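You operate a simulated robot arm through the tools that you are given. There is no shell and no other tool. Be economical: measure what you need, move in short steps, check, and stop when the job is done.

You run a simulated robot arm. Do the job below in one go: nothing can be reset, and whatever is moved stays where it is left.

## Task
Heat the saucepan on mid and dissolve two ladles of sugar in it.
Fine: small ladle; stir once it steams; ladle back in the small pan on the counter; lid on the tin; ring off at the end.

It is judged by the outcome, as a careful person would: the job done as asked, and still so three seconds after it is handed in. It fails if anything else is knocked over, pushed out of place, dropped, spilled or broken. A push-on lid holds only when it is set on centred and level and pressed home; a screw cap is set on level and turned clockwise until tight.

## Robot
A 7-joint arm with a two-finger parallel gripper, fixed in place. Base frame: the origin is at the foot of the arm, x ahead of it, y to its left, z up. Units: m, rad, N and s.
Its first joint turns from -2.897 to 2.897 rad. Payload 4.4 kg.
Tool frame: the origin (TCP) lies between the finger pads and is the grasp point; the fingertips stand 0.023 m ahead of it; z points along the fingers, y is the line along which they close. Largest opening 0.094 m; finger width 0.038, thickness 0.01; the body of the gripper, 0.054 by 0.096 m, starts 0.039 m behind the TCP.
Orientation is that of the tool frame in the base frame, as a unit quaternion [x, y, z, w]. With the fingers straight down and closing along the base's y, the tool's x points along the base's -x, its y along +y and its z along -z.

## Interface
- The arm moves only by the tool step_arm. Its argument "deltas" is one flat list of numbers, 7 for each row, row after row: the shift along the tool's x, y, z in m, then the turn, a rotation vector about the tool's x, y, z in rad, then the opening in per cent of the stroke, from 0 (shut) to 100 (fully open). In form: [tx, ty, tz, wx, wy, wz, jaw, tx, ty, tz, wx, wy, wz, jaw, ...]. A call has 1 to 12 rows; each row shifts and turns the commanded pose from where the row before left it, along the tool's axes as they then stand. Each row takes 0.2 s and may step no farther than 0.05 m and 0.15 rad from the row before; otherwise, or with a gripper value out of range, the whole call is refused. Where a pose cannot be reached the arm comes as near as it can. A force on the tool above 40 N (or 10 N above the force at the start of the call, whichever is more), or a blocked arm, ends the call early, and 0.2 s more pass. Each finger travels about 0.072 m/s and halts on what it meets, pressing with about 41 N; the grip force reading is that of the motor and also rises with nothing between the fingers. The clock runs only during rows and for 0.2 s after the last one: add rows that do not move to give the fingers time. The reply holds the time, the measured pose of the TCP, the force on the tool along the base axes, the opening and the grip force, in the units named above and with some noise, with the torque about the TCP (base axes, N m) and any sound that the robot's microphone picked up.
- Cameras (640 x 400 px; columns grow to the right, rows downward): "scene" is fixed at [0.3996, -0.5005, 1.5141]; the picture's right is [0.93, -0.37, 0.00], its down [-0.18, -0.44, -0.88] and it looks along [0.32, 0.82, -0.48] (base axes); focal length 358 px, centre (320, 200). "wrist" rides on the gripper at [0.086, 0.016, -0.074] in the tool frame; the picture's right is [-0.18, 0.98, 0.00], its down [-0.58, -0.11, -0.81] and it looks along [-0.79, -0.15, 0.59] (tool axes); focal length 243 px, centre (320, 200).
- snapshot(camera): a new picture of that camera. It takes no simulated time.
- locate(camera, pixels): there is no depth. For up to 12 entries [column, row, z] of the newest picture of that camera ("zoom" is the newest enlarged one), the place [x, y] in the base frame at which the ray of that pixel passes the height z, good to about 0.003 m. It takes no simulated time.
- inspect(camera, box): a new picture of the part [left, top, right, bottom] of that camera's present view, enlarged. It takes no simulated time.
- hand_in(): hands the job in; it is judged then, once.

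Keep the steps short. Do not move on a guess: measure, check each grasp and each placing, and mend mistakes. In all there are 80 turns and 38 pictures (those below and enlarged ones count). Leave the gripper open and the arm clear of the work at the hand-in unless told otherwise, and finish with a single line.

The tools are called after "Request:" as a command line: name --argument value ..., lists and objects as JSON in quotes. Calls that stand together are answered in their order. step_arm: Moves the arm, as the interface text tells. Its arguments: {"type":"object","properties":{"deltas":{"type":"array","items":{"type":"number"}}},"required":["deltas"]} The other tools are called the same way: snapshot (camera) takes a picture; locate (camera, pixels) gives the place at which the rays of pixels pass given heights; inspect (camera, box) takes an enlarged picture of a part of a camera's view; hand_in () hands the job in.

At the start:

```text
t: 0.0
position: [0.4515, 0.4689, 1.2846]
ee_rot: [0.0, 1.0, -0.001, -0.001]
contact_force: [-1.4, -0.7, -0.4]
ft_torque: [0.02, -0.02, -0.01]
gripper_width: 0.0939
grip_force: 0.1
```

scene: 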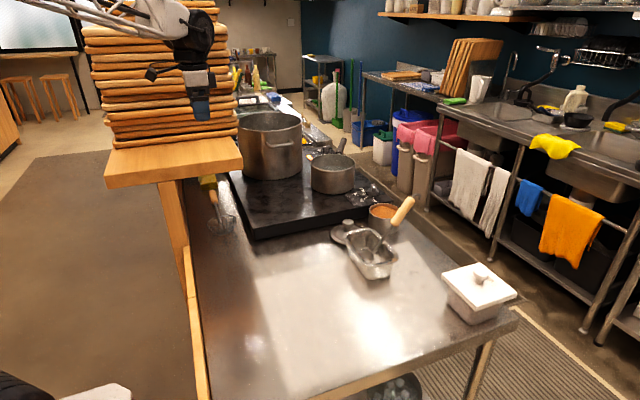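
wrist: 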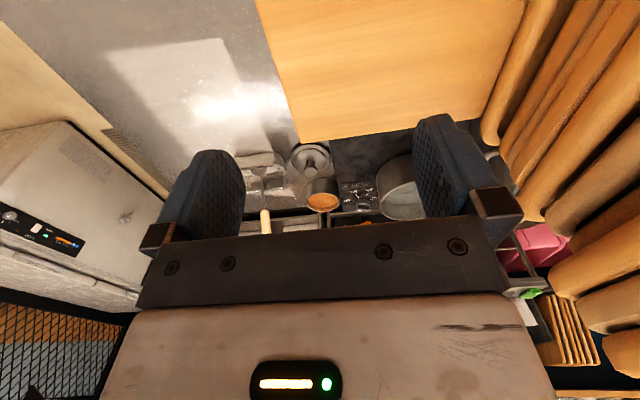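

I see the hob with a stockpot and a saucepan, a tin of something orange-brown, a lid, a small pan and a white box. I'll enlarge the work area to make out the details.

Request:
inspect --camera "scene" --box '[300, 130, 430, 290]'

Request:
inspect --camera "scene" --box '[190, 90, 400, 240]'

```text
2.50 times, centred on (365, 210) of scene
```

zoom: 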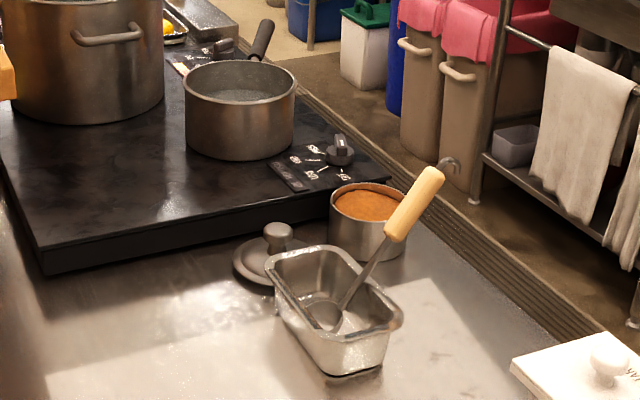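

```text
2.67 times, centred on (295, 165) of scene
```

zoom: 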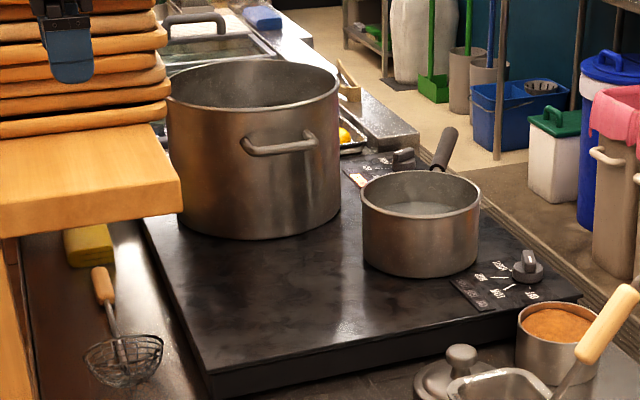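

Now the white box's label and the front knob, close up.

Request:
inspect --camera "scene" --box '[430, 250, 530, 330]'

Request:
inspect --camera "scene" --box '[335, 170, 395, 210]'

Request:
inspect --camera "scene" --box '[295, 130, 360, 175]'

```text
5.00 times, centred on (480, 290) of scene
```

zoom: 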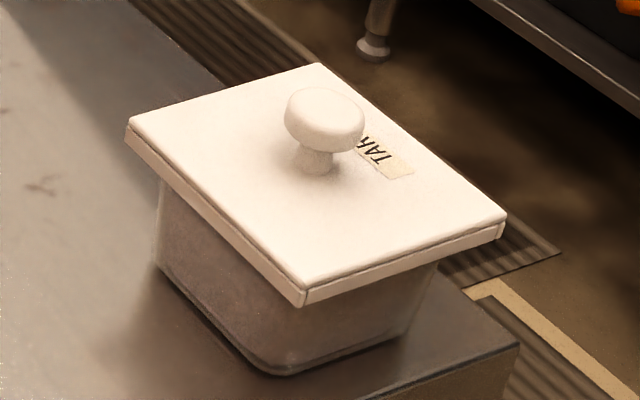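

```text
10.00 times, centred on (365, 190) of scene
```

zoom: 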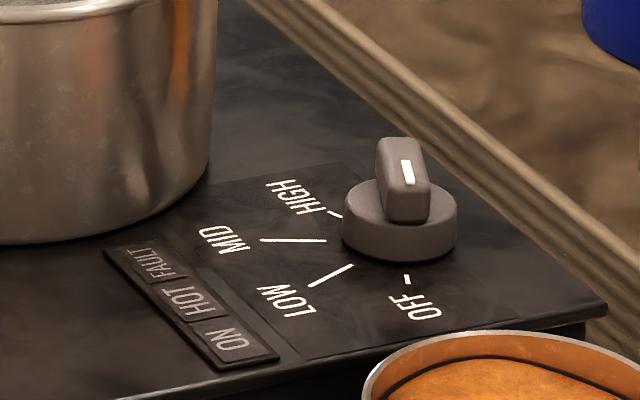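

```text
8.89 times, centred on (328, 152) of scene
```

zoom: 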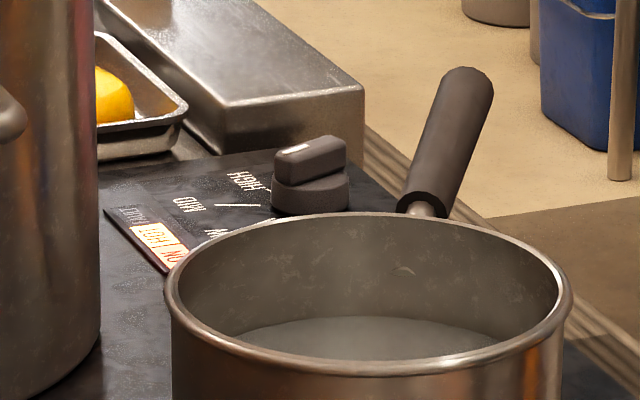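

Let me measure the main items. I'm using the scene picture at a few assumed heights.

Request:
snapshot --camera "scene"

Request:
locate --camera "scene" --pixels '[[254, 239, 0.848], [251, 228, 0.89], [387, 201, 0.89], [374, 193, 0.89], [373, 186, 0.92], [333, 194, 0.89], [332, 162, 0.97], [383, 211, 0.92], [344, 240, 0.848], [348, 223, 0.88], [370, 275, 0.848], [410, 197, 0.98]]'

Request:
locate --camera "scene" --pixels '[[382, 235, 0.848], [369, 240, 0.9], [350, 235, 0.9], [396, 262, 0.9], [365, 271, 0.9], [374, 228, 0.9], [373, 248, 0.87], [342, 142, 1.0], [328, 153, 0.9], [270, 178, 0.89], [270, 125, 1.1], [480, 283, 0.95]]'

```text
30 pictures are left
```

scene: 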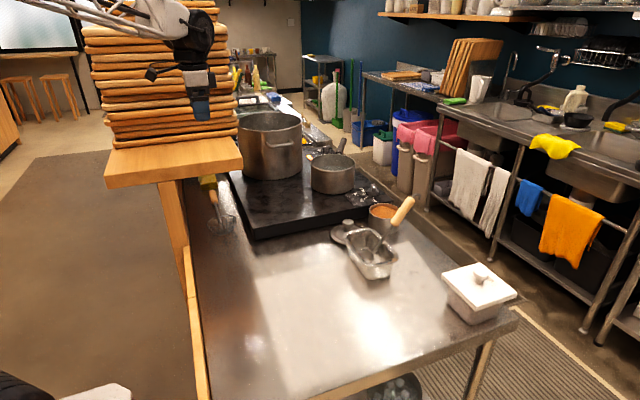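

```text
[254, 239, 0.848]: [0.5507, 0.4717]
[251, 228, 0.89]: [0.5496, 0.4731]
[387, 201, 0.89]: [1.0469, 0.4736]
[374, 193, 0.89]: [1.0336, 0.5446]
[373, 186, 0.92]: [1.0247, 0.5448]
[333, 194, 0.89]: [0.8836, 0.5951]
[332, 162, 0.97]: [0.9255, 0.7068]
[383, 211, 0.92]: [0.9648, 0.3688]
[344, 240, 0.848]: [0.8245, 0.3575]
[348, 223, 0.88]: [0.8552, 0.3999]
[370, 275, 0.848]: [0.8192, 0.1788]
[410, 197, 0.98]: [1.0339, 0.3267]
```

```text
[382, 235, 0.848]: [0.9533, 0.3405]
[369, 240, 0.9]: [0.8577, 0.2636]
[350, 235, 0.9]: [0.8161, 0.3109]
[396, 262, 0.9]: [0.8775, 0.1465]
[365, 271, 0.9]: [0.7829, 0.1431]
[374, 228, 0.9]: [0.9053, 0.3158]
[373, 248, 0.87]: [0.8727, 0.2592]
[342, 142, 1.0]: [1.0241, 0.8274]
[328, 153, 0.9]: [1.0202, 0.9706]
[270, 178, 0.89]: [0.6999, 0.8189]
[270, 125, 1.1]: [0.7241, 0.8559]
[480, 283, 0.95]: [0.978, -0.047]
```

The front knob is about (1.03, 0.54), near the edge of reach, and the hob top is at z≈0.89. I'll move the arm clear of the board stack, forward and to the right, for a close wrist view.

Request:
step_arm --deltas '[-0.035, -0.035, 0, 0, 0, 0, 100, -0.035, -0.035, 0, 0, 0, 0, 100, -0.04, -0.03, 0, 0, 0, 0, 100, -0.04, 0, 0, 0, 0, 0, 100, -0.04, 0, 0, 0, 0, 0, 100]'

Request:
snapshot --camera "wrist"

```text
t: 1.2
position: [0.6434, 0.3701, 1.2834]
ee_rot: [0.001, 1.0, 0.0, 0.001]
contact_force: [0.2, -0.4, 1.1]
ft_torque: [0.03, 0.02, -0.01]
gripper_width: 0.0939
grip_force: 0.1
```

```text
29 pictures are left
```

wrist: 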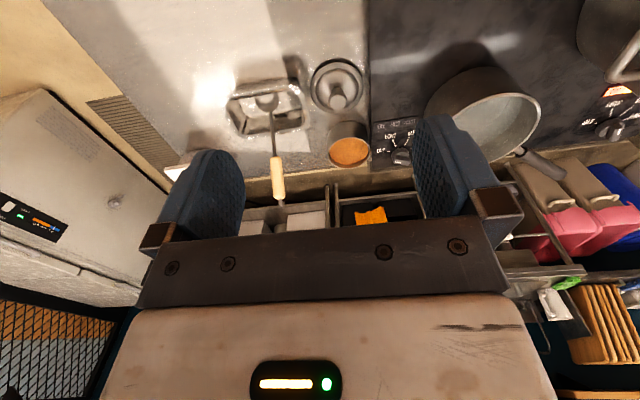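

Good view from here. I'll enlarge the knob and tin area and the pan/ladle area, then measure.

Request:
inspect --camera "wrist" --box '[220, 50, 430, 210]'

Request:
locate --camera "wrist" --pixels '[[400, 157, 0.915], [349, 152, 0.92], [338, 88, 0.85], [338, 102, 0.88], [278, 188, 0.97], [274, 112, 0.9], [450, 115, 0.97], [540, 125, 0.97], [497, 92, 0.97], [502, 157, 0.97], [428, 88, 0.89], [368, 120, 0.89]]'

```text
2.50 times, centred on (325, 130) of wrist
```

zoom: 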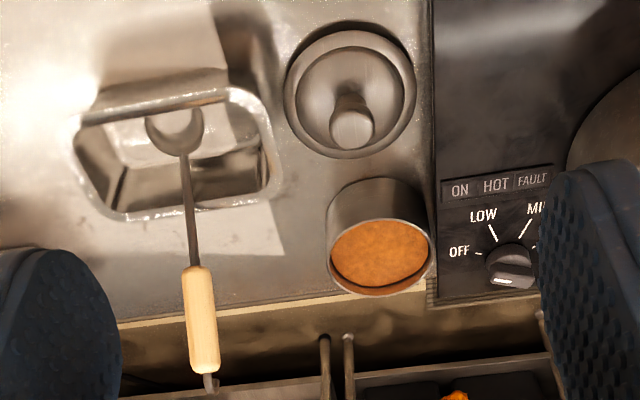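

```text
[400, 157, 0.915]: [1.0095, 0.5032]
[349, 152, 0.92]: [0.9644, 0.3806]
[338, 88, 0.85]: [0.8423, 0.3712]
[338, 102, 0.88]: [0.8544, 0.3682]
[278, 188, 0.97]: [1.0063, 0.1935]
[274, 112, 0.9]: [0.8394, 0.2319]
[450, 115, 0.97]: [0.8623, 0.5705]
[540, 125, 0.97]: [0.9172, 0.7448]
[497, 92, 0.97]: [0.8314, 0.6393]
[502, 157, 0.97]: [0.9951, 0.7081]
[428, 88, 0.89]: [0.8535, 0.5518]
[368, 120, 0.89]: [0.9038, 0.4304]
```

The knob's white mark faces the OFF tick; LOW, MID and HIGH follow clockwise seen from above, passing the robot side. I'll move closer to the knob for an accurate view.

Request:
step_arm --deltas '[-0.034, 0.028, 0.02, 0, 0, 0, 100, -0.034, 0.028, 0.02, 0, 0, 0, 100, -0.034, 0.027, 0.02, 0, 0, 0, 100, -0.034, 0.027, 0.02, 0, 0, 0, 100]'

Request:
snapshot --camera "wrist"

```text
t: 2.2
position: [0.776, 0.4773, 1.2028]
ee_rot: [0.0, 1.0, 0.0, 0.001]
contact_force: [-0.8, 0.1, 1.1]
ft_torque: [0.01, -0.04, -0.02]
gripper_width: 0.0937
grip_force: 0.0
```

```text
27 pictures are left
```

wrist: 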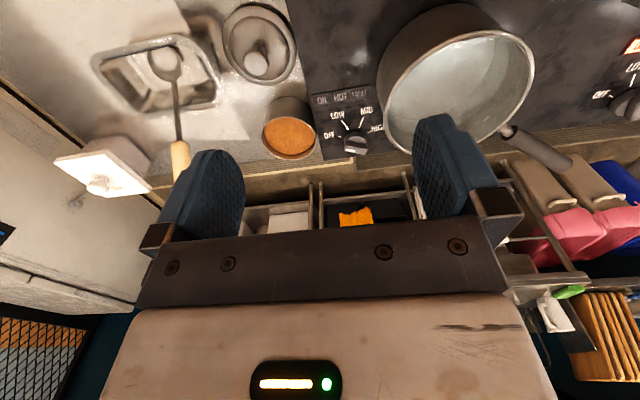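

Request:
inspect --camera "wrist" --box '[300, 80, 400, 170]'

Request:
locate --camera "wrist" --pixels '[[356, 140, 0.89], [356, 147, 0.915], [290, 138, 0.92], [288, 100, 0.848], [257, 65, 0.88], [260, 35, 0.85], [457, 90, 0.97], [380, 105, 0.97], [534, 70, 0.97], [440, 20, 0.89], [178, 148, 0.97], [166, 65, 0.87]]'

```text
4.44 times, centred on (350, 125) of wrist
```

zoom: 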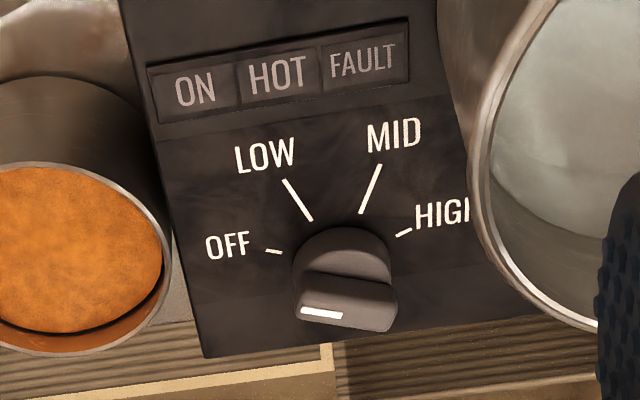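

```text
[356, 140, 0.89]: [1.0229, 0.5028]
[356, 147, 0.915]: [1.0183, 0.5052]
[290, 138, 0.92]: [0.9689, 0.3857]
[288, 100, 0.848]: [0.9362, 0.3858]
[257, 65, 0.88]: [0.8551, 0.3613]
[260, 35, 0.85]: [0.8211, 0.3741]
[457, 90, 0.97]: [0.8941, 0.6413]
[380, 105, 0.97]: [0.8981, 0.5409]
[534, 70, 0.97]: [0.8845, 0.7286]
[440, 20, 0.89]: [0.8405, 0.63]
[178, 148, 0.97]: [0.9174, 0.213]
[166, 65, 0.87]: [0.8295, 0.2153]
```

I'll measure the tick directions and the knob axis in the enlarged picture.

Request:
locate --camera "zoom" --pixels '[[265, 250, 0.89], [282, 252, 0.89], [284, 180, 0.89], [311, 220, 0.89], [380, 166, 0.89], [361, 212, 0.89], [412, 231, 0.89], [396, 236, 0.89], [293, 262, 0.895], [390, 262, 0.895], [338, 230, 0.9], [348, 295, 0.92]]'

Request:
locate --camera "zoom" --pixels '[[304, 310, 0.925], [340, 316, 0.925], [393, 300, 0.925], [303, 272, 0.925], [207, 357, 0.89], [80, 163, 0.92], [80, 350, 0.92], [170, 260, 0.92], [170, 260, 0.91], [80, 350, 0.91], [80, 163, 0.91]]'

```text
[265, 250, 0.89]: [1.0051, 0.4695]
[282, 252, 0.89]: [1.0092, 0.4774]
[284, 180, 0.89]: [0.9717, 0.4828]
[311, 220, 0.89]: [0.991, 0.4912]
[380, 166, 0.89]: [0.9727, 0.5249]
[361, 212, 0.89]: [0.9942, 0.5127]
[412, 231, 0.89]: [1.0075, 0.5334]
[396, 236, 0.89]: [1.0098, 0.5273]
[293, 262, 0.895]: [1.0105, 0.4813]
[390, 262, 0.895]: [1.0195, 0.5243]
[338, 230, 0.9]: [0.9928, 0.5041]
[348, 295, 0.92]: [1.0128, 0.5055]
```

```text
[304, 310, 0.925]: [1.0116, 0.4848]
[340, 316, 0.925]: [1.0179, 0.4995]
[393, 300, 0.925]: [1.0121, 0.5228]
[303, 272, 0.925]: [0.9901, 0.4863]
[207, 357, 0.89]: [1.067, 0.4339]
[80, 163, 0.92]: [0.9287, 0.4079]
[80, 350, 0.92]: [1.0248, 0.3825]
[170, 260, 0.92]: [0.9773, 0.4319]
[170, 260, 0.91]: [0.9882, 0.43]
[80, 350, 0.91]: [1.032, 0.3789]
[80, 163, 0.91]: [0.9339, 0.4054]
```

The knob axis is at (1.015, 0.503). The four marks are 50° apart, so MID is 100° clockwise from OFF. The ridge lies along azimuth 75°. I'll yaw so the jaws straddle that ridge and move out, still high, to learn the true reach.

Request:
step_arm --deltas '[0, 0, 0, 0, 0, -0.1456, 100, 0, 0, 0, 0, 0, -0.1456, 100, 0, 0, 0, 0, 0, -0.1456, 100, 0, 0, 0, 0, 0, -0.1456, 100, 0, 0, 0, 0, 0, -0.1456, 100, 0, 0, 0, 0, 0, -0.1456, 100, 0, 0, 0, 0, 0, -0.1456, 100, 0, 0, 0, 0, 0, -0.1456, 100, 0, 0, 0, 0, 0, -0.1456, 100, -0.0174, -0.0448, 0, 0, 0, 0, 100, -0.0174, -0.0448, 0, 0, 0, 0, 100, -0.0174, -0.0448, 0, 0, 0, 0, 100]'

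Request:
step_arm --deltas '[-0.0174, -0.0448, 0, 0, 0, 0, 100, -0.0174, -0.0448, 0, 0, 0, 0, 100, 0, 0, 0.04, 0, 0, 0, 100, 0, 0, 0.04, 0, 0, 0, 100, 0, 0, 0.04, 0, 0, 0, 100, 0, 0, 0, 0, 0, 0, 100]'

```text
t: 4.8
position: [0.9146, 0.4968, 1.2059]
ee_rot: [-0.609, 0.793, 0.0, 0.001]
contact_force: [-0.3, -0.3, 0.8]
ft_torque: [0.0, 0.01, -0.01]
gripper_width: 0.0939
grip_force: 0.1
```

```text
t: 6.2
position: [1.0146, 0.5045, 1.0844]
ee_rot: [-0.609, 0.793, 0.0, 0.0]
contact_force: [-0.4, 0.8, -0.4]
ft_torque: [-0.02, -0.02, -0.04]
gripper_width: 0.0939
grip_force: 0.1
```

It reaches straight down here at z = 1.084. I'll go down gradually with the jaws half closed, checking whether the pose holds.

Request:
step_arm --deltas '[0, 0, 0.04, 0, 0, 0, 45, 0, 0, 0.04, 0, 0, 0, 45, 0, 0, 0.03, 0, 0, 0, 45, 0, 0, 0, 0, 0, 0, 45]'

Request:
inspect --camera "wrist" --box '[160, 0, 480, 200]'

```text
t: 7.2
position: [1.0136, 0.5049, 0.9743]
ee_rot: [-0.61, 0.793, 0.0, 0.0]
contact_force: [-0.8, -0.5, -1.0]
ft_torque: [0.02, 0.02, 0.01]
gripper_width: 0.0426
grip_force: 0.0
```

```text
2.00 times, centred on (320, 100) of wrist
```

zoom: 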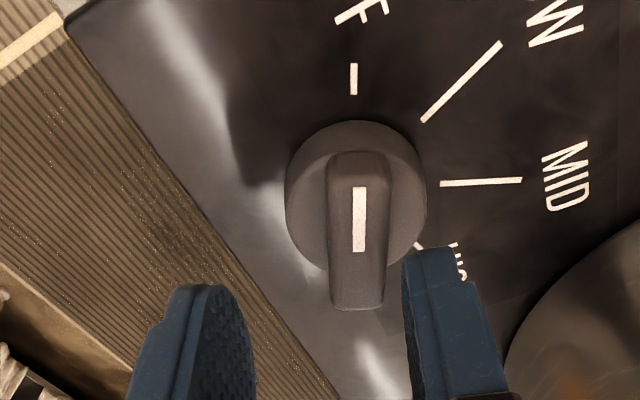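

The knob's mark points at OFF, and the jaws are lined up with the ridge. I'll measure the ridge centre before going down.

Request:
locate --camera "zoom" --pixels '[[357, 155, 0.925], [358, 225, 0.925], [357, 300, 0.925], [330, 225, 0.925], [386, 225, 0.925], [355, 195, 0.9], [353, 78, 0.89], [357, 300, 0.915]]'

```text
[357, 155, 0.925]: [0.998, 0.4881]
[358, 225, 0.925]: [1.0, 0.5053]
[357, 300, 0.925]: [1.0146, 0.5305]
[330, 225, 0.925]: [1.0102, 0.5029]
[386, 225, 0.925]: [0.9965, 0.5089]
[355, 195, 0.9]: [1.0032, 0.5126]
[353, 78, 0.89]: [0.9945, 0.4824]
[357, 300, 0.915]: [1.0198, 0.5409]
```

Comparing the two views, the panel is really at z≈0.908, which puts the knob axis at about (1.000, 0.502). I'll shift to centre on it and lower carefully.

Request:
step_arm --deltas '[0.0064, 0.0123, 0, 0, 0, 0, 45, 0, 0, 0.014, 0, 0, 0, 45, 0, 0, 0.013, 0, 0, 0, 45]'

Request:
inspect --camera "wrist" --box '[160, 0, 480, 200]'

```text
t: 8.0
position: [1.0023, 0.5031, 0.9472]
ee_rot: [-0.609, 0.793, 0.0, 0.0]
contact_force: [0.0, 0.0, 0.3]
ft_torque: [0.02, -0.01, 0.02]
gripper_width: 0.0424
grip_force: 0.1
```

```text
2.00 times, centred on (320, 100) of wrist
```

zoom: 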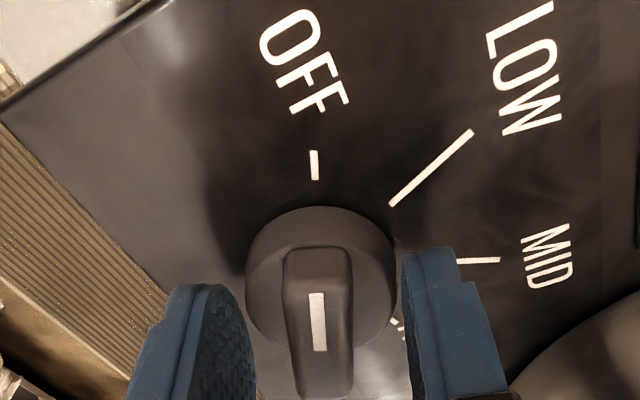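

It's well centred. Next: down 4 mm, close on the ridge, and check.

Request:
step_arm --deltas '[0, 0, 0.004, 0, 0, 0, 45, 0, 0, 0, 0, 0, 0, 0, 0, 0, 0, 0, 0, 0, 0, 0, 0, 0, 0, 0, 0, 0]'

```text
t: 9.0
position: [1.0018, 0.5029, 0.9435]
ee_rot: [-0.61, 0.793, 0.001, 0.0]
contact_force: [-11.1, -2.3, 3.8]
ft_torque: [-0.31, 0.21, 0.0]
gripper_width: 0.0402
grip_force: 45.0
```

The jaws stopped at 0.040, so they're on the round skirt, not the ridge. I'll open, rise 12 mm and close again.

Request:
step_arm --deltas '[0, 0, 0, 0, 0, 0, 45, 0, 0, -0.012, 0, 0, 0, 45, 0, 0, 0, 0, 0, 0, 0, 0, 0, 0, 0, 0, 0, 0, 0, 0, 0, 0, 0, 0, 0]'

```text
t: 10.2
position: [1.0017, 0.504, 0.9542]
ee_rot: [-0.609, 0.793, 0.0, 0.0]
contact_force: [20.3, 1.1, -1.8]
ft_torque: [0.66, -0.63, -1.52]
gripper_width: 0.0199
grip_force: 45.3
```

I now have the ridge (0.020 wide). I'll turn clockwise in short steps about the tool axis and watch the torque.

Request:
step_arm --deltas '[0, 0, 0, 0, 0, 0.1, 0, 0, 0, 0, 0, 0, 0.1, 0, 0, 0, 0, 0, 0, 0.1, 0]'

Request:
inspect --camera "wrist" --box '[160, 0, 480, 200]'

```text
t: 11.0
position: [1.0029, 0.5036, 0.9559]
ee_rot: [-0.483, 0.875, 0.0, 0.0]
contact_force: [15.8, -1.5, 5.7]
ft_torque: [-0.43, -0.06, 0.03]
gripper_width: 0.0158
grip_force: 44.7
```

```text
2.00 times, centred on (320, 100) of wrist
```

zoom: 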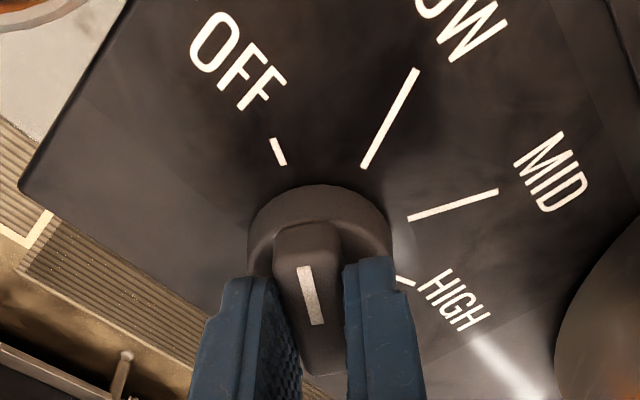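

The knob is turning. There's a 16 N side force, so I'll shift about 3 mm in +x to relieve it and keep turning.

Request:
step_arm --deltas '[-0.0018, -0.0028, 0, 0, 0, 0.1, 0, 0, 0, 0, 0, 0, 0.14, 0, 0, 0, 0, 0, 0, 0.14, 0, 0, 0, 0, 0, 0, 0.14, 0, 0, 0, 0, 0, 0, 0.14, 0, 0, 0, 0, 0, 0, 0.14, 0, 0, 0, 0, 0, 0, 0.14, 0]'

Request:
inspect --camera "wrist" --box '[160, 0, 480, 200]'

```text
t: 11.4
position: [1.0041, 0.5046, 0.9557]
ee_rot: [-0.449, 0.894, 0.0, -0.001]
contact_force: [-14.9, -4.9, 6.3]
ft_torque: [-0.94, 0.78, -0.04]
gripper_width: 0.0156
grip_force: 45.2
stopped in row 2: the force on the tool passed its limit (the readings are from after the stop); the commanded pose is now the measured one
```

```text
2.00 times, centred on (320, 100) of wrist
```

zoom: 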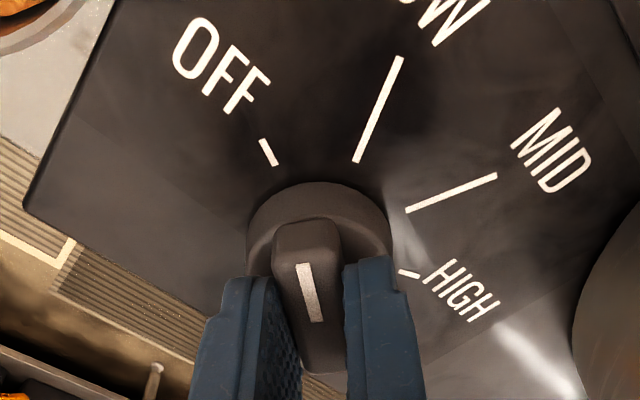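

The side force flipped sign: the rigid grip is fighting the knob's axis. I'll loosen the jaws slightly so they act as a fork with about 3 mm of play, and turn with that.

Request:
step_arm --deltas '[0, 0, 0, 0, 0, 0, 20, 0, 0, 0, 0, 0, 0.13, 20, 0, 0, 0, 0, 0, 0.13, 20, 0, 0, 0, 0, 0, 0.13, 20, 0, 0, 0, 0, 0, 0.13, 20, 0, 0, 0, 0, 0, 0.13, 20, 0, 0, 0, 0, 0, 0.13, 20]'

Request:
inspect --camera "wrist" --box '[160, 0, 480, 200]'

```text
t: 13.0
position: [1.0039, 0.503, 0.9547]
ee_rot: [-0.073, 0.997, -0.001, -0.002]
contact_force: [0.6, -1.4, -0.4]
ft_torque: [0.0, 0.02, 0.0]
gripper_width: 0.0194
grip_force: 0.5
```

```text
2.00 times, centred on (320, 100) of wrist
```

zoom: 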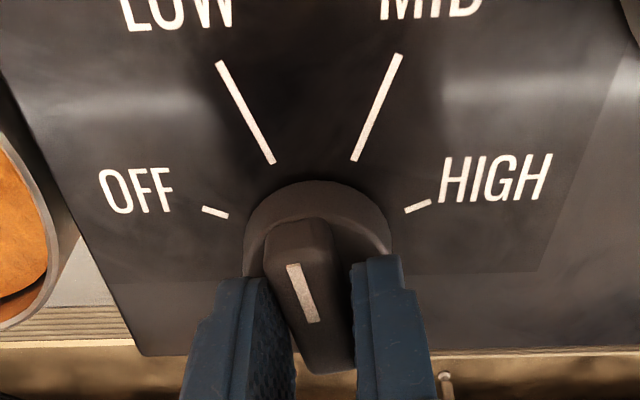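

It turns smoothly now, with the mark near LOW and a little lag. I'll turn about 45° more to reach MID.

Request:
step_arm --deltas '[0, 0, 0, 0, 0, 0.13, 20, 0, 0, 0, 0, 0, 0.13, 20, 0, 0, 0, 0, 0, 0.13, 20, 0, 0, 0, 0, 0, 0.13, 20, 0, 0, 0, 0, 0, 0.13, 20, 0, 0, 0, 0, 0, 0.1, 20]'

Request:
inspect --camera "wrist" --box '[160, 0, 480, 200]'

```text
t: 14.4
position: [1.0046, 0.503, 0.954]
ee_rot: [0.297, 0.955, -0.001, -0.002]
contact_force: [-1.0, -0.3, -0.1]
ft_torque: [-0.02, 0.04, 0.0]
gripper_width: 0.0194
grip_force: 0.6
```

```text
2.00 times, centred on (320, 100) of wrist
```

zoom: 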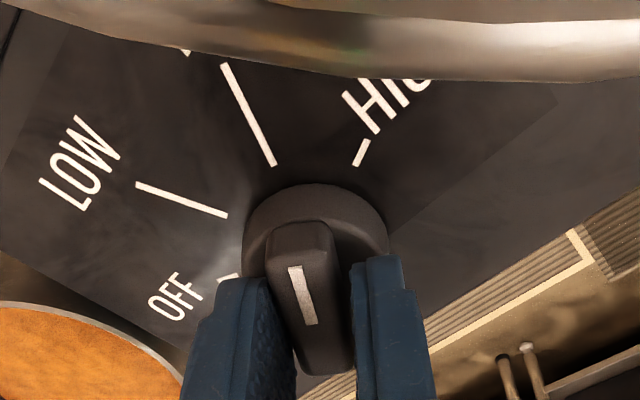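

The mark is now near MID. I'll open, lift straight up and check it from both cameras.

Request:
step_arm --deltas '[0, 0, 0, 0, 0, 0, 40, 0, 0, -0.05, 0, 0, 0, 40, 0, 0, -0.05, 0, 0, 0, 40, 0, 0, 0, 0, 0, 0, 40]'

Request:
inspect --camera "scene" --box '[325, 140, 405, 210]'

```text
t: 15.4
position: [1.0058, 0.5037, 1.0546]
ee_rot: [0.296, 0.955, -0.002, -0.001]
contact_force: [0.0, -0.9, -0.3]
ft_torque: [0.01, -0.03, 0.02]
gripper_width: 0.0375
grip_force: 0.1
```

```text
5.71 times, centred on (365, 175) of scene
```

zoom: 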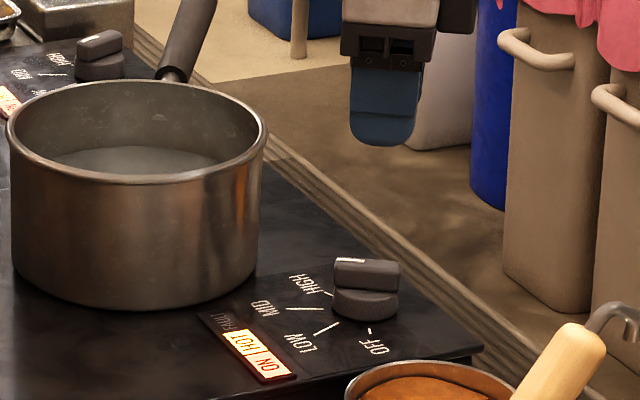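

ON is lit and the knob's ridge lies along the MID mark. While the pan heats, I'll lift, square the tool up and move to look closely at the ladle. My triangulation puts the wooden handle from (0.908, 0.222, 0.972) to (0.948, 0.223, 1.047).

Request:
step_arm --deltas '[0, 0, -0.03, 0, 0, -0.121, 100, 0, 0, -0.03, 0, 0, -0.121, 100, 0, 0, -0.03, 0, 0, -0.121, 100, 0, 0, -0.03, 0, 0, -0.121, 100, 0, 0, -0.03, 0, 0, -0.121, 100, 0.03, -0.034, 0, 0, 0, 0, 100, 0.03, -0.034, 0, 0, 0, 0, 100, 0.03, -0.034, 0, 0, 0, 0, 100, 0.03, -0.034, 0, 0, 0, 0, 100, 0.03, -0.034, 0, 0, 0, 0, 100, 0.03, -0.034, 0, 0, 0, 0, 100, 0.03, -0.034, 0, 0, 0, 0, 100]'

Request:
step_arm --deltas '[0.03, -0.03, 0, 0, 0, 0, 100, 0, 0, 0.04, 0, 0, 0, 100, 0, 0, 0.04, 0, 0, 0, 100, 0, 0, 0.04, 0, 0, 0, 100, 0, 0, 0.03, 0, 0, 0, 100]'

Request:
snapshot --camera "wrist"

```text
t: 18.0
position: [0.7922, 0.2668, 1.2065]
ee_rot: [-0.002, 1.0, -0.001, -0.003]
contact_force: [-0.9, -1.1, -0.9]
ft_torque: [-0.05, 0.03, 0.02]
gripper_width: 0.0942
grip_force: 0.0
```

```text
t: 19.2
position: [0.7681, 0.2351, 1.0586]
ee_rot: [-0.001, 1.0, -0.001, -0.002]
contact_force: [-1.1, -0.4, -0.6]
ft_torque: [0.04, 0.02, 0.0]
gripper_width: 0.0941
grip_force: 0.1
```

```text
18 pictures are left
```

wrist: 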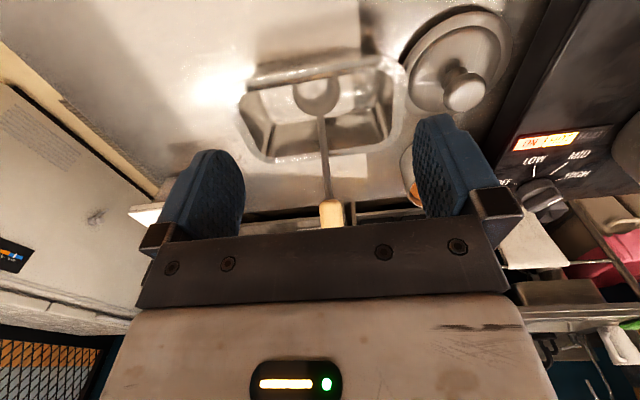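

The ladle sits between the fingers in view. I'll enlarge its bowl.

Request:
inspect --camera "wrist" --box '[235, 40, 410, 235]'

Request:
locate --camera "wrist" --pixels '[[317, 95, 0.86], [317, 95, 0.88], [322, 115, 0.88], [322, 115, 0.9], [331, 205, 0.972], [460, 92, 0.89], [446, 105, 0.85], [240, 100, 0.905], [390, 70, 0.905], [395, 140, 0.905], [262, 160, 0.905], [540, 185, 0.93]]'

```text
2.05 times, centred on (322, 138) of wrist
```

zoom: 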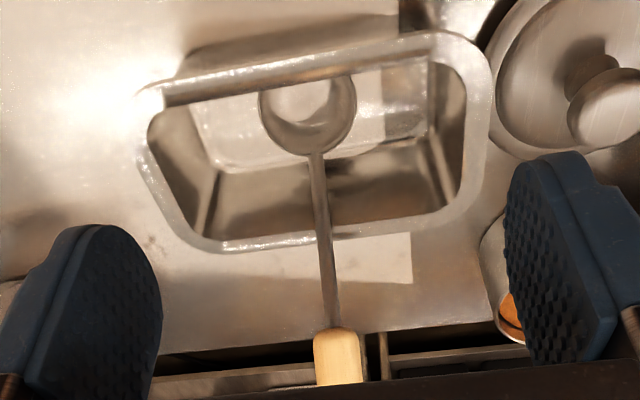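

```text
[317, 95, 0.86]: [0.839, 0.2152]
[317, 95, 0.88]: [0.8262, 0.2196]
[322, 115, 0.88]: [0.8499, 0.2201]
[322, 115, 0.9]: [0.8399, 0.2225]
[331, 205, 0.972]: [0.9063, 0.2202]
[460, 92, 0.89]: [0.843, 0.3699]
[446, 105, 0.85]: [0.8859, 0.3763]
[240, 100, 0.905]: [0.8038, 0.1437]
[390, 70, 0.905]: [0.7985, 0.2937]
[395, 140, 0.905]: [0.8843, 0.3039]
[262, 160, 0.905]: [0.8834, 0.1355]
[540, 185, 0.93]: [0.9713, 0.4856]
```

The ladle's handle rises away from the robot in the x–z plane, y≈0.221. I'll tilt the tool 30° outward so the handle passes clear of the palm, and move to a standoff behind it.

Request:
step_arm --deltas '[0, 0, 0, 0, -0.131, 0, 100, 0, 0, 0, 0, -0.131, 0, 100, 0, 0, 0, 0, -0.131, 0, 100, 0, 0, 0, 0, -0.131, 0, 100, -0.0363, -0.0043, 0.0083, 0, 0, 0, 100, -0.0363, -0.0043, 0.0083, 0, 0, 0, 100, -0.0363, -0.0043, 0.0083, 0, 0, 0, 100, 0, 0, 0, 0, 0, 0, 100]'

Request:
snapshot --camera "wrist"

```text
t: 21.0
position: [0.8741, 0.2216, 1.0858]
ee_rot: [-0.002, 0.966, 0.0, 0.257]
contact_force: [-0.8, 1.0, 0.9]
ft_torque: [0.03, 0.01, 0.02]
gripper_width: 0.094
grip_force: 0.0
```

```text
16 pictures are left
```

wrist: 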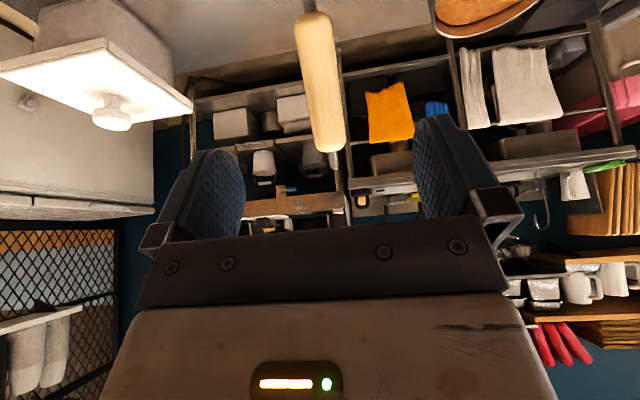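

The handle is where I computed it, dead centre between the fingers. I'll advance along the tool axis to mid-wood and close.

Request:
step_arm --deltas '[-0.0018, 0, 0.0322, 0, 0, 0, 100, -0.0018, 0, 0.0322, 0, 0, 0, 100, -0.0018, -0.0016, 0.0322, 0, 0, 0, 100, 0, 0, 0, 0, 0, 0, 0, 0, 0, 0, 0, 0, 0, 0, 0, 0, 0, 0, 0, 0, 0, 0, 0, 0, 0, 0, 0, 0]'

```text
t: 22.6
position: [0.9255, 0.2188, 1.0064]
ee_rot: [-0.002, 0.966, -0.001, 0.257]
contact_force: [0.4, 1.0, 0.4]
ft_torque: [0.02, -0.16, -0.05]
gripper_width: 0.0255
grip_force: 41.3
```

Firm grasp at 0.0255 width. I'll lift straight up 0.16 m and look at the ladle's shape.

Request:
step_arm --deltas '[-0.01, 0, -0.0173, 0, 0, 0, 0, -0.02, 0, -0.0346, 0, 0, 0, 0, -0.02, 0, -0.0346, 0, 0, 0, 0, -0.02, 0, -0.0346, 0, 0, 0, 0, -0.01, 0, -0.0173, 0, 0, 0, 0]'

Request:
inspect --camera "scene" --box '[310, 120, 450, 260]'

```text
t: 23.8
position: [0.9249, 0.2212, 1.1666]
ee_rot: [-0.002, 0.967, -0.001, 0.257]
contact_force: [-0.5, 0.1, -1.5]
ft_torque: [-0.03, -0.03, -0.02]
gripper_width: 0.0256
grip_force: 41.4
```

```text
2.86 times, centred on (380, 190) of scene
```

zoom: 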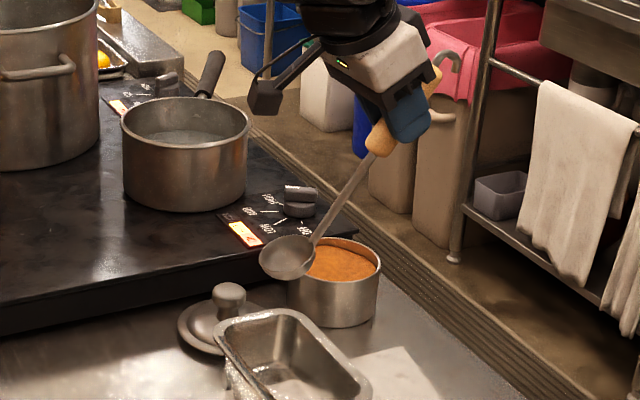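

I need the bowl's tilt relative to the handle, so one close enlargement of it.

Request:
inspect --camera "scene" --box '[350, 165, 410, 220]'

```text
7.27 times, centred on (380, 192) of scene
```

zoom: 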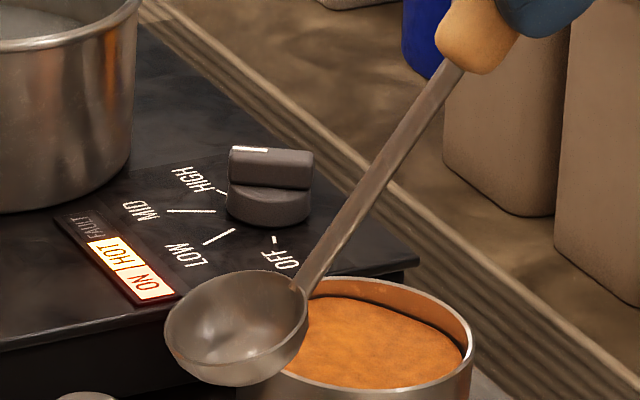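

The bowl is about 6 cm across. Its rim centre lies 0.107 m behind and 0.126 m below the TCP, and its rim normal is 17° off level; the wrist camera housing is a real body, so I'll keep it clear. I'll yaw the ladle 60° clockwise about the vertical and move its bowl over the tin, centre (0.973, 0.379), rim z≈0.911.

Request:
step_arm --deltas '[0, 0, 0, 0.0655, 0, 0.1134, 0, 0, 0, 0, 0.0655, 0, 0.1134, 0, 0, 0, 0, 0.0655, 0, 0.1134, 0, 0, 0, 0, 0.0655, 0, 0.1134, 0, 0, 0, 0, 0.0655, 0, 0.1134, 0, 0, 0, 0, 0.0655, 0, 0.1134, 0, 0, 0, 0, 0.0655, 0, 0.1134, 0, 0, 0, 0, 0.0655, 0, 0.1134, 0, 0.0018, 0.04, -0.001, 0, 0, 0, 0, 0.0018, 0.04, -0.001, 0, 0, 0, 0, 0.0019, 0.039, -0.0012, 0, 0, 0, 0]'

Request:
inspect --camera "scene" --box '[310, 140, 450, 260]'

```text
t: 26.2
position: [1.0242, 0.287, 1.1703]
ee_rot: [0.48, 0.838, -0.131, 0.224]
contact_force: [-0.9, 0.3, 1.0]
ft_torque: [-0.03, 0.01, 0.02]
gripper_width: 0.0255
grip_force: 41.0
```

```text
3.33 times, centred on (380, 200) of scene
```

zoom: 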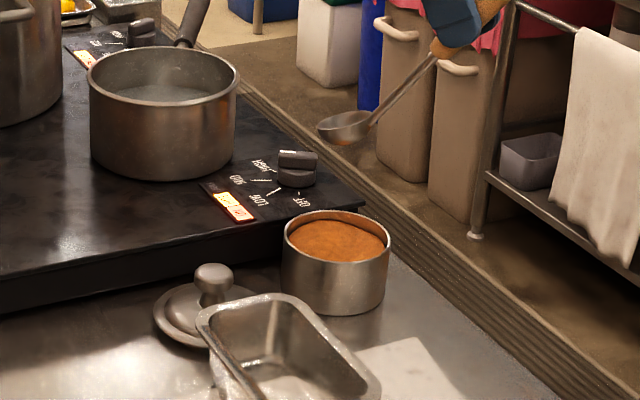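

The bowl is above the tin to within a few mm. I'll tip the ladle 20° steeper and bring its leading edge down near the sugar.

Request:
step_arm --deltas '[0, 0, 0, 0, -0.1163, 0, 0, 0, 0, 0, 0, -0.1163, 0, 0, 0, 0, 0, 0, -0.1163, 0, 0, 0.041, 0, 0.0097, 0, 0, 0, 0, 0.041, 0, 0.0097, 0, 0, 0, 0]'

Request:
inspect --camera "scene" --box '[345, 165, 425, 235]'

```text
t: 27.4
position: [1.0057, 0.3191, 1.093]
ee_rot: [0.452, 0.786, -0.212, 0.366]
contact_force: [0.3, 0.5, 0.0]
ft_torque: [0.03, 0.0, -0.02]
gripper_width: 0.0254
grip_force: 41.2
```

```text
5.71 times, centred on (385, 200) of scene
```

zoom: 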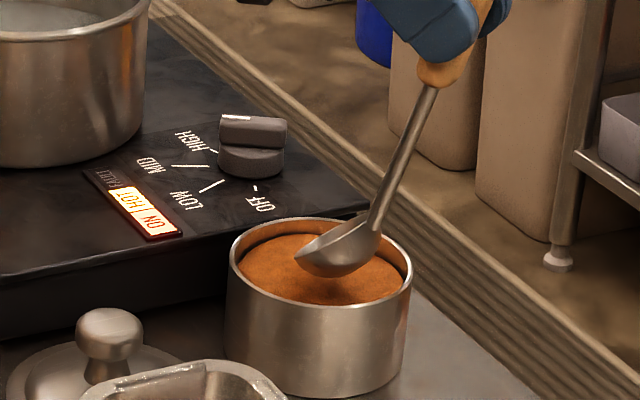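

The bowl is inside the tin's outline, just above the sugar. I'll run the scoop: plunge, sweep, level, lift.

Request:
step_arm --deltas '[0.0152, 0, 0.0062, 0, 0, 0, 0, 0.0152, 0, 0.0062, 0, 0, 0, 0, 0.0152, 0, 0.0062, 0, 0, 0, 0, -0.0038, 0, 0.017, 0, 0.1163, 0, 0, -0.0058, 0, 0.0164, 0, 0.1163, 0, 0, -0.0076, 0, 0.0157, 0, 0.1163, 0, 0, -0.0098, 0, 0.0096, 0, 0.099, 0, 0, -0.0107, 0, 0.0085, 0, 0.099, 0, 0, -0.0115, 0, 0.0074, 0, 0.099, 0, 0, -0.0067, 0, -0.0292, 0, 0, 0, 0, -0.0067, 0, -0.0292, 0, 0, 0, 0]'

Request:
inspect --camera "scene" --box '[345, 155, 425, 235]'

```text
t: 29.8
position: [1.0426, 0.2598, 1.0713]
ee_rot: [0.495, 0.862, -0.058, 0.096]
contact_force: [0.0, 0.5, -1.3]
ft_torque: [-0.05, -0.02, -0.01]
gripper_width: 0.0254
grip_force: 41.2
```

```text
5.00 times, centred on (385, 195) of scene
```

zoom: 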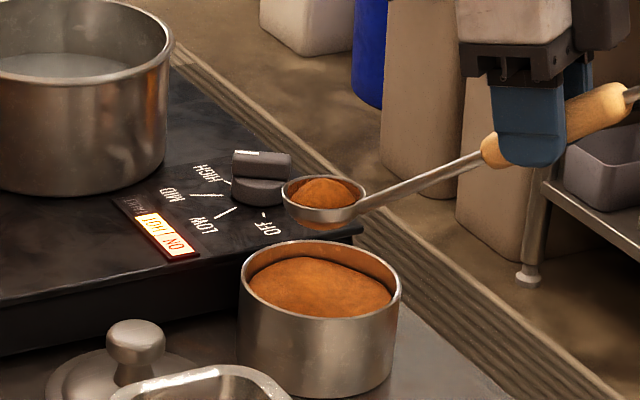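

The ladle is full and level. I'll raise it and carry it slowly, keeping the angle, to over the saucepan's centre at about (0.893, 0.645).

Request:
step_arm --deltas '[-0.009, 0, -0.039, 0, 0, 0, 0, -0.009, 0, -0.039, 0, 0, 0, 0, 0.0291, 0.00827, -0.00672, 0, 0, 0, 0, 0.0291, 0.00827, -0.00672, 0, 0, 0, 0, 0.0291, 0.00827, -0.00672, 0, 0, 0, 0, 0.0291, 0.00827, -0.00672, 0, 0, 0, 0, 0.0291, 0.00827, -0.00672, 0, 0, 0, 0, 0.0291, 0.00827, -0.00672, 0, 0, 0, 0, 0.0291, 0.00827, -0.00672, 0, 0, 0, 0, 0.0291, 0.00827, -0.00672, 0, 0, 0, 0, 0.0291, 0.00827, -0.00672, 0, 0, 0, 0]'

Request:
inspect --camera "scene" --box '[280, 95, 420, 210]'

```text
t: 32.2
position: [0.9698, 0.5292, 1.1525]
ee_rot: [0.496, 0.861, -0.059, 0.098]
contact_force: [0.2, 0.4, -0.9]
ft_torque: [-0.03, -0.03, 0.04]
gripper_width: 0.0257
grip_force: 41.0
```

```text
3.48 times, centred on (350, 152) of scene
```

zoom: 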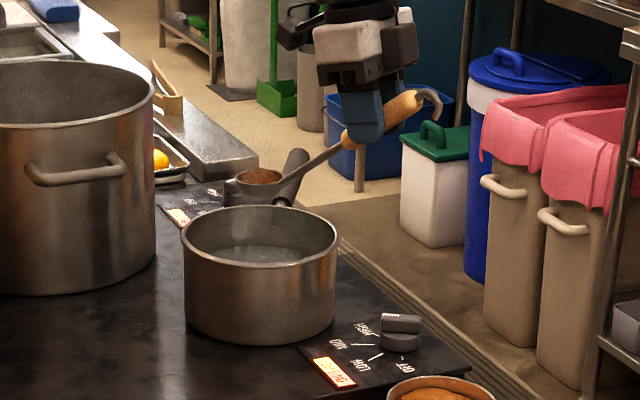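

The bowl sits over the saucepan, about 4–6 cm above the rim. I'll pour by rolling about the horizontal handle line toward the robot side, pivoting around the bowl.

Request:
step_arm --deltas '[0, -0.01246, 0, -0.1364, 0, 0.0315, 0, 0, -0.01246, 0, -0.1364, 0, 0.0315, 0, 0, -0.01246, 0, -0.1364, 0, 0.0315, 0, 0, -0.01246, 0, -0.1364, 0, 0.0315, 0, 0, -0.01246, 0, -0.1364, 0, 0.0315, 0, 0, -0.01246, 0, -0.1364, 0, 0.0315, 0, 0, -0.01246, 0, -0.1364, 0, 0.0315, 0, 0, -0.01246, 0, -0.1364, 0, 0.0315, 0, 0, -0.01246, 0, -0.1364, 0, 0.0315, 0, 0, -0.01246, 0, -0.1364, 0, 0.0315, 0, 0, -0.01246, 0, -0.1364, 0, 0.0315, 0, 0, -0.01246, 0, -0.1364, 0, 0.0315, 0]'

Request:
step_arm --deltas '[0, -0.01246, 0, -0.1364, 0, 0.0315, 0, 0, -0.01, 0, -0.1, 0, 0.023, 0, 0, 0, 0, 0, 0, 0, 0, 0, 0, 0, 0, 0, 0, 0]'

Request:
inspect --camera "scene" --box '[280, 95, 420, 210]'

```text
t: 34.8
position: [0.8925, 0.4823, 1.0957]
ee_rot: [0.459, 0.666, 0.458, 0.368]
contact_force: [0.3, 0.6, -0.9]
ft_torque: [0.0, 0.03, 0.0]
gripper_width: 0.0255
grip_force: 40.8
out of reach, approached as far as the arm can: row 10, 11, 12
```

```text
t: 35.8
position: [0.892, 0.4827, 1.0947]
ee_rot: [0.46, 0.666, 0.458, 0.369]
contact_force: [0.4, -0.1, -1.1]
ft_torque: [-0.08, 0.01, -0.03]
gripper_width: 0.0255
grip_force: 41.5
out of reach, approached as far as the arm can: row 1, 2
```

```text
3.48 times, centred on (350, 152) of scene
```

zoom: 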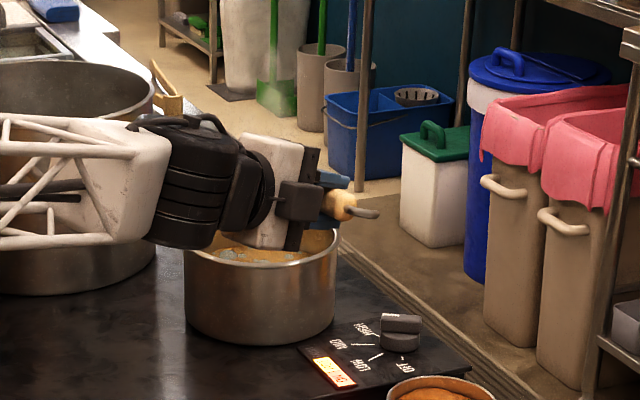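

Sugar is in the water. The roll stopped at about 72°, the arm's limit. I'll reverse the roll and check whether the ladle emptied.

Request:
step_arm --deltas '[0, 0.01, 0, 0.1, 0, -0.023, 0, 0, 0.01246, 0, 0.1364, 0, -0.0315, 0, 0, 0.01246, 0, 0.1364, 0, -0.0315, 0, 0, 0.01246, 0, 0.1364, 0, -0.0315, 0, 0, 0.01246, 0, 0.1364, 0, -0.0315, 0, 0, 0.01246, 0, 0.1364, 0, -0.0315, 0, 0, 0.01246, 0, 0.1364, 0, -0.0315, 0, 0, 0.01246, 0, 0.1364, 0, -0.0315, 0, 0, 0.01246, 0, 0.1364, 0, -0.0315, 0, 0, 0.01246, 0, 0.1364, 0, -0.0315, 0, 0, 0.01246, 0, 0.1364, 0, -0.0315, 0, 0, 0.01246, 0, 0.1364, 0, -0.0315, 0]'

Request:
step_arm --deltas '[0, 0.01246, 0, 0.1364, 0, -0.0315, 0, 0, 0.01246, 0, 0.1364, 0, -0.0315, 0]'

Request:
inspect --camera "scene" --box '[310, 130, 370, 190]'

```text
t: 38.4
position: [0.9942, 0.5392, 1.1594]
ee_rot: [0.466, 0.856, -0.224, -0.001]
contact_force: [-0.2, 0.4, 1.3]
ft_torque: [0.04, -0.05, 0.02]
gripper_width: 0.0253
grip_force: 41.2
```

```text
t: 39.0
position: [0.9489, 0.5113, 1.099]
ee_rot: [0.434, 0.832, -0.338, -0.072]
contact_force: [8.2, -3.5, 10.9]
ft_torque: [0.82, 0.77, -0.36]
gripper_width: 0.0256
grip_force: 41.6
out of reach, approached as far as the arm can: row 1, 2
```

```text
6.67 times, centred on (340, 160) of scene
```

zoom: 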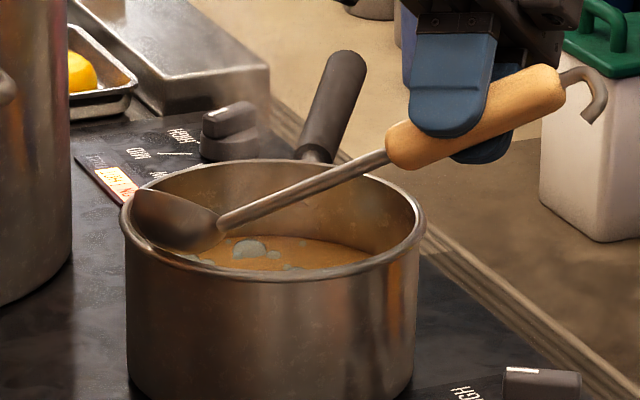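

The commanded pose had been clamped at the limit, so my reversal overshot: the ladle is tipped about 39° the other way and its bowl is leaning on the rim. The pan hasn't moved (rim centre still at column 332.8) and the bowl is empty. I'll lift straight up and roll back level.

Request:
step_arm --deltas '[-0.0043, -0.0156, -0.019, 0, 0, 0, 0, -0.0043, -0.0156, -0.019, 0, 0, 0, 0, -0.0043, -0.0156, -0.019, 0, 0, 0, 0, 0, -0.012, 0, -0.1315, 0, 0.0304, 0, 0, -0.012, 0, -0.1315, 0, 0.0304, 0, 0, -0.012, 0, -0.1315, 0, 0.0304, 0, 0, -0.012, 0, -0.1315, 0, 0.0304, 0, 0, -0.012, 0, -0.1315, 0, 0.0304, 0]'

```text
t: 40.8
position: [0.8707, 0.4667, 1.1575]
ee_rot: [0.495, 0.861, -0.055, 0.098]
contact_force: [0.1, 0.9, -1.2]
ft_torque: [-0.05, -0.03, 0.0]
gripper_width: 0.0254
grip_force: 41.0
out of reach, approached as far as the arm can: row 1, 2, 3
```

Level again, with no forces. I'll go back over the tin for the second ladleful and tip to the scooping angle.

Request:
step_arm --deltas '[-0.0431, 0.0076, 0.0099, 0, 0, 0, 0, -0.0431, 0.0076, 0.0099, 0, 0, 0, 0, -0.0431, 0.0076, 0.0099, 0, 0, 0, 0, -0.0431, 0.0076, 0.0099, 0, 0, 0, 0, -0.0431, 0.0076, 0.0099, 0, 0, 0, 0, -0.0431, 0.0076, 0.0099, 0, 0, 0, 0, 0, 0, 0, 0, -0.1292, 0, 0, 0, 0, 0, 0, -0.1292, 0, 0, 0, 0, 0, 0, -0.1292, 0, 0, 0, 0, 0, 0, -0.1292, 0, 0, 0, 0, 0, 0, -0.1292, 0, 0]'

```text
t: 43.2
position: [1.0457, 0.2597, 1.1595]
ee_rot: [0.451, 0.786, -0.209, 0.368]
contact_force: [0.4, -0.2, -0.3]
ft_torque: [0.01, 0.0, 0.01]
gripper_width: 0.0252
grip_force: 41.2
```

I'll lower to the pre-plunge pose used before and check that the ladle hasn't shifted in the grip.

Request:
step_arm --deltas '[0.0323, -0.0017, -0.004, 0, 0, 0, 0, 0.0323, -0.0017, -0.004, 0, 0, 0, 0, 0.0323, -0.0017, -0.004, 0, 0, 0, 0, 0, 0, 0, 0, 0, 0, 0]'

Request:
inspect --camera "scene" --box '[345, 165, 425, 235]'

```text
t: 44.2
position: [1.0044, 0.3193, 1.0928]
ee_rot: [0.452, 0.786, -0.21, 0.365]
contact_force: [-0.4, -0.4, -0.3]
ft_torque: [0.01, -0.03, -0.02]
gripper_width: 0.0253
grip_force: 41.4
```

```text
5.71 times, centred on (385, 200) of scene
```

zoom: 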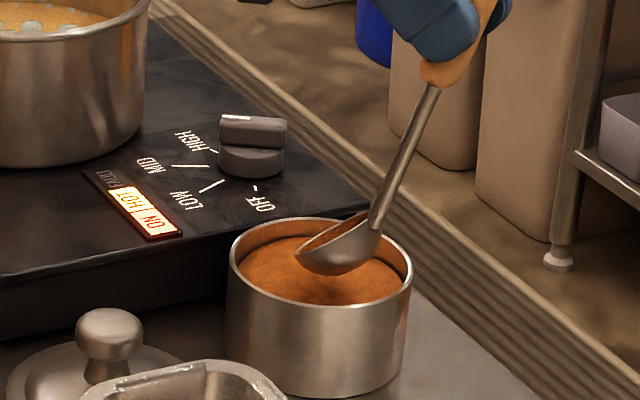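

It's in the same position as before. A little sugar is left in the bowl; stirring will rinse that in. Second scoop, slightly deeper.

Request:
step_arm --deltas '[0.0172, 0, 0.008, 0, 0, 0, 0, 0.0172, 0, 0.008, 0, 0, 0, 0, 0.0172, 0, 0.008, 0, 0, 0, 0, -0.0038, 0, 0.017, 0, 0.1163, 0, 0, -0.0058, 0, 0.0164, 0, 0.1163, 0, 0, -0.0076, 0, 0.0157, 0, 0.1163, 0, 0, -0.0098, 0, 0.0096, 0, 0.099, 0, 0, -0.0107, 0, 0.0085, 0, 0.099, 0, 0, -0.0115, 0, 0.0074, 0, 0.099, 0, 0, -0.0067, 0, -0.0292, 0, 0, 0, 0, -0.0067, 0, -0.0292, 0, 0, 0, 0, -0.0067, 0, -0.0292, 0, 0, 0, 0]'

```text
t: 46.8
position: [1.0412, 0.2571, 1.0915]
ee_rot: [0.495, 0.861, -0.056, 0.097]
contact_force: [0.0, 0.0, -1.1]
ft_torque: [-0.07, 0.0, 0.01]
gripper_width: 0.0252
grip_force: 41.0
```

The second ladle is up without any force. Same carry to the saucepan.

Request:
step_arm --deltas '[-0.0069, 0, -0.0297, 0, 0, 0, 0, -0.0069, 0, -0.0297, 0, 0, 0, 0, 0.0294, 0.00825, -0.00678, 0, 0, 0, 0, 0.0294, 0.00825, -0.00678, 0, 0, 0, 0, 0.0294, 0.00825, -0.00678, 0, 0, 0, 0, 0.0294, 0.00825, -0.00678, 0, 0, 0, 0, 0.0294, 0.00825, -0.00678, 0, 0, 0, 0, 0.0294, 0.00825, -0.00678, 0, 0, 0, 0, 0.0294, 0.00825, -0.00678, 0, 0, 0, 0, 0.0294, 0.00825, -0.00678, 0, 0, 0, 0, 0.0294, 0.00825, -0.00678, 0, 0, 0, 0]'

Request:
inspect --camera "scene" --box '[300, 115, 400, 190]'

```text
t: 49.2
position: [0.9667, 0.529, 1.1529]
ee_rot: [0.496, 0.861, -0.057, 0.098]
contact_force: [0.1, -0.6, 0.2]
ft_torque: [-0.03, -0.03, 0.02]
gripper_width: 0.0252
grip_force: 41.1
```

```text
5.33 times, centred on (350, 152) of scene
```

zoom: 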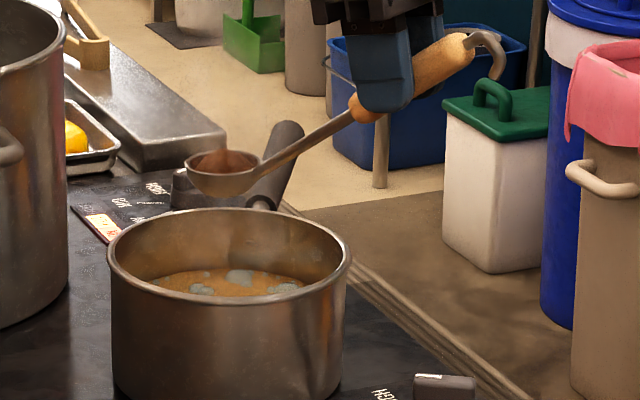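

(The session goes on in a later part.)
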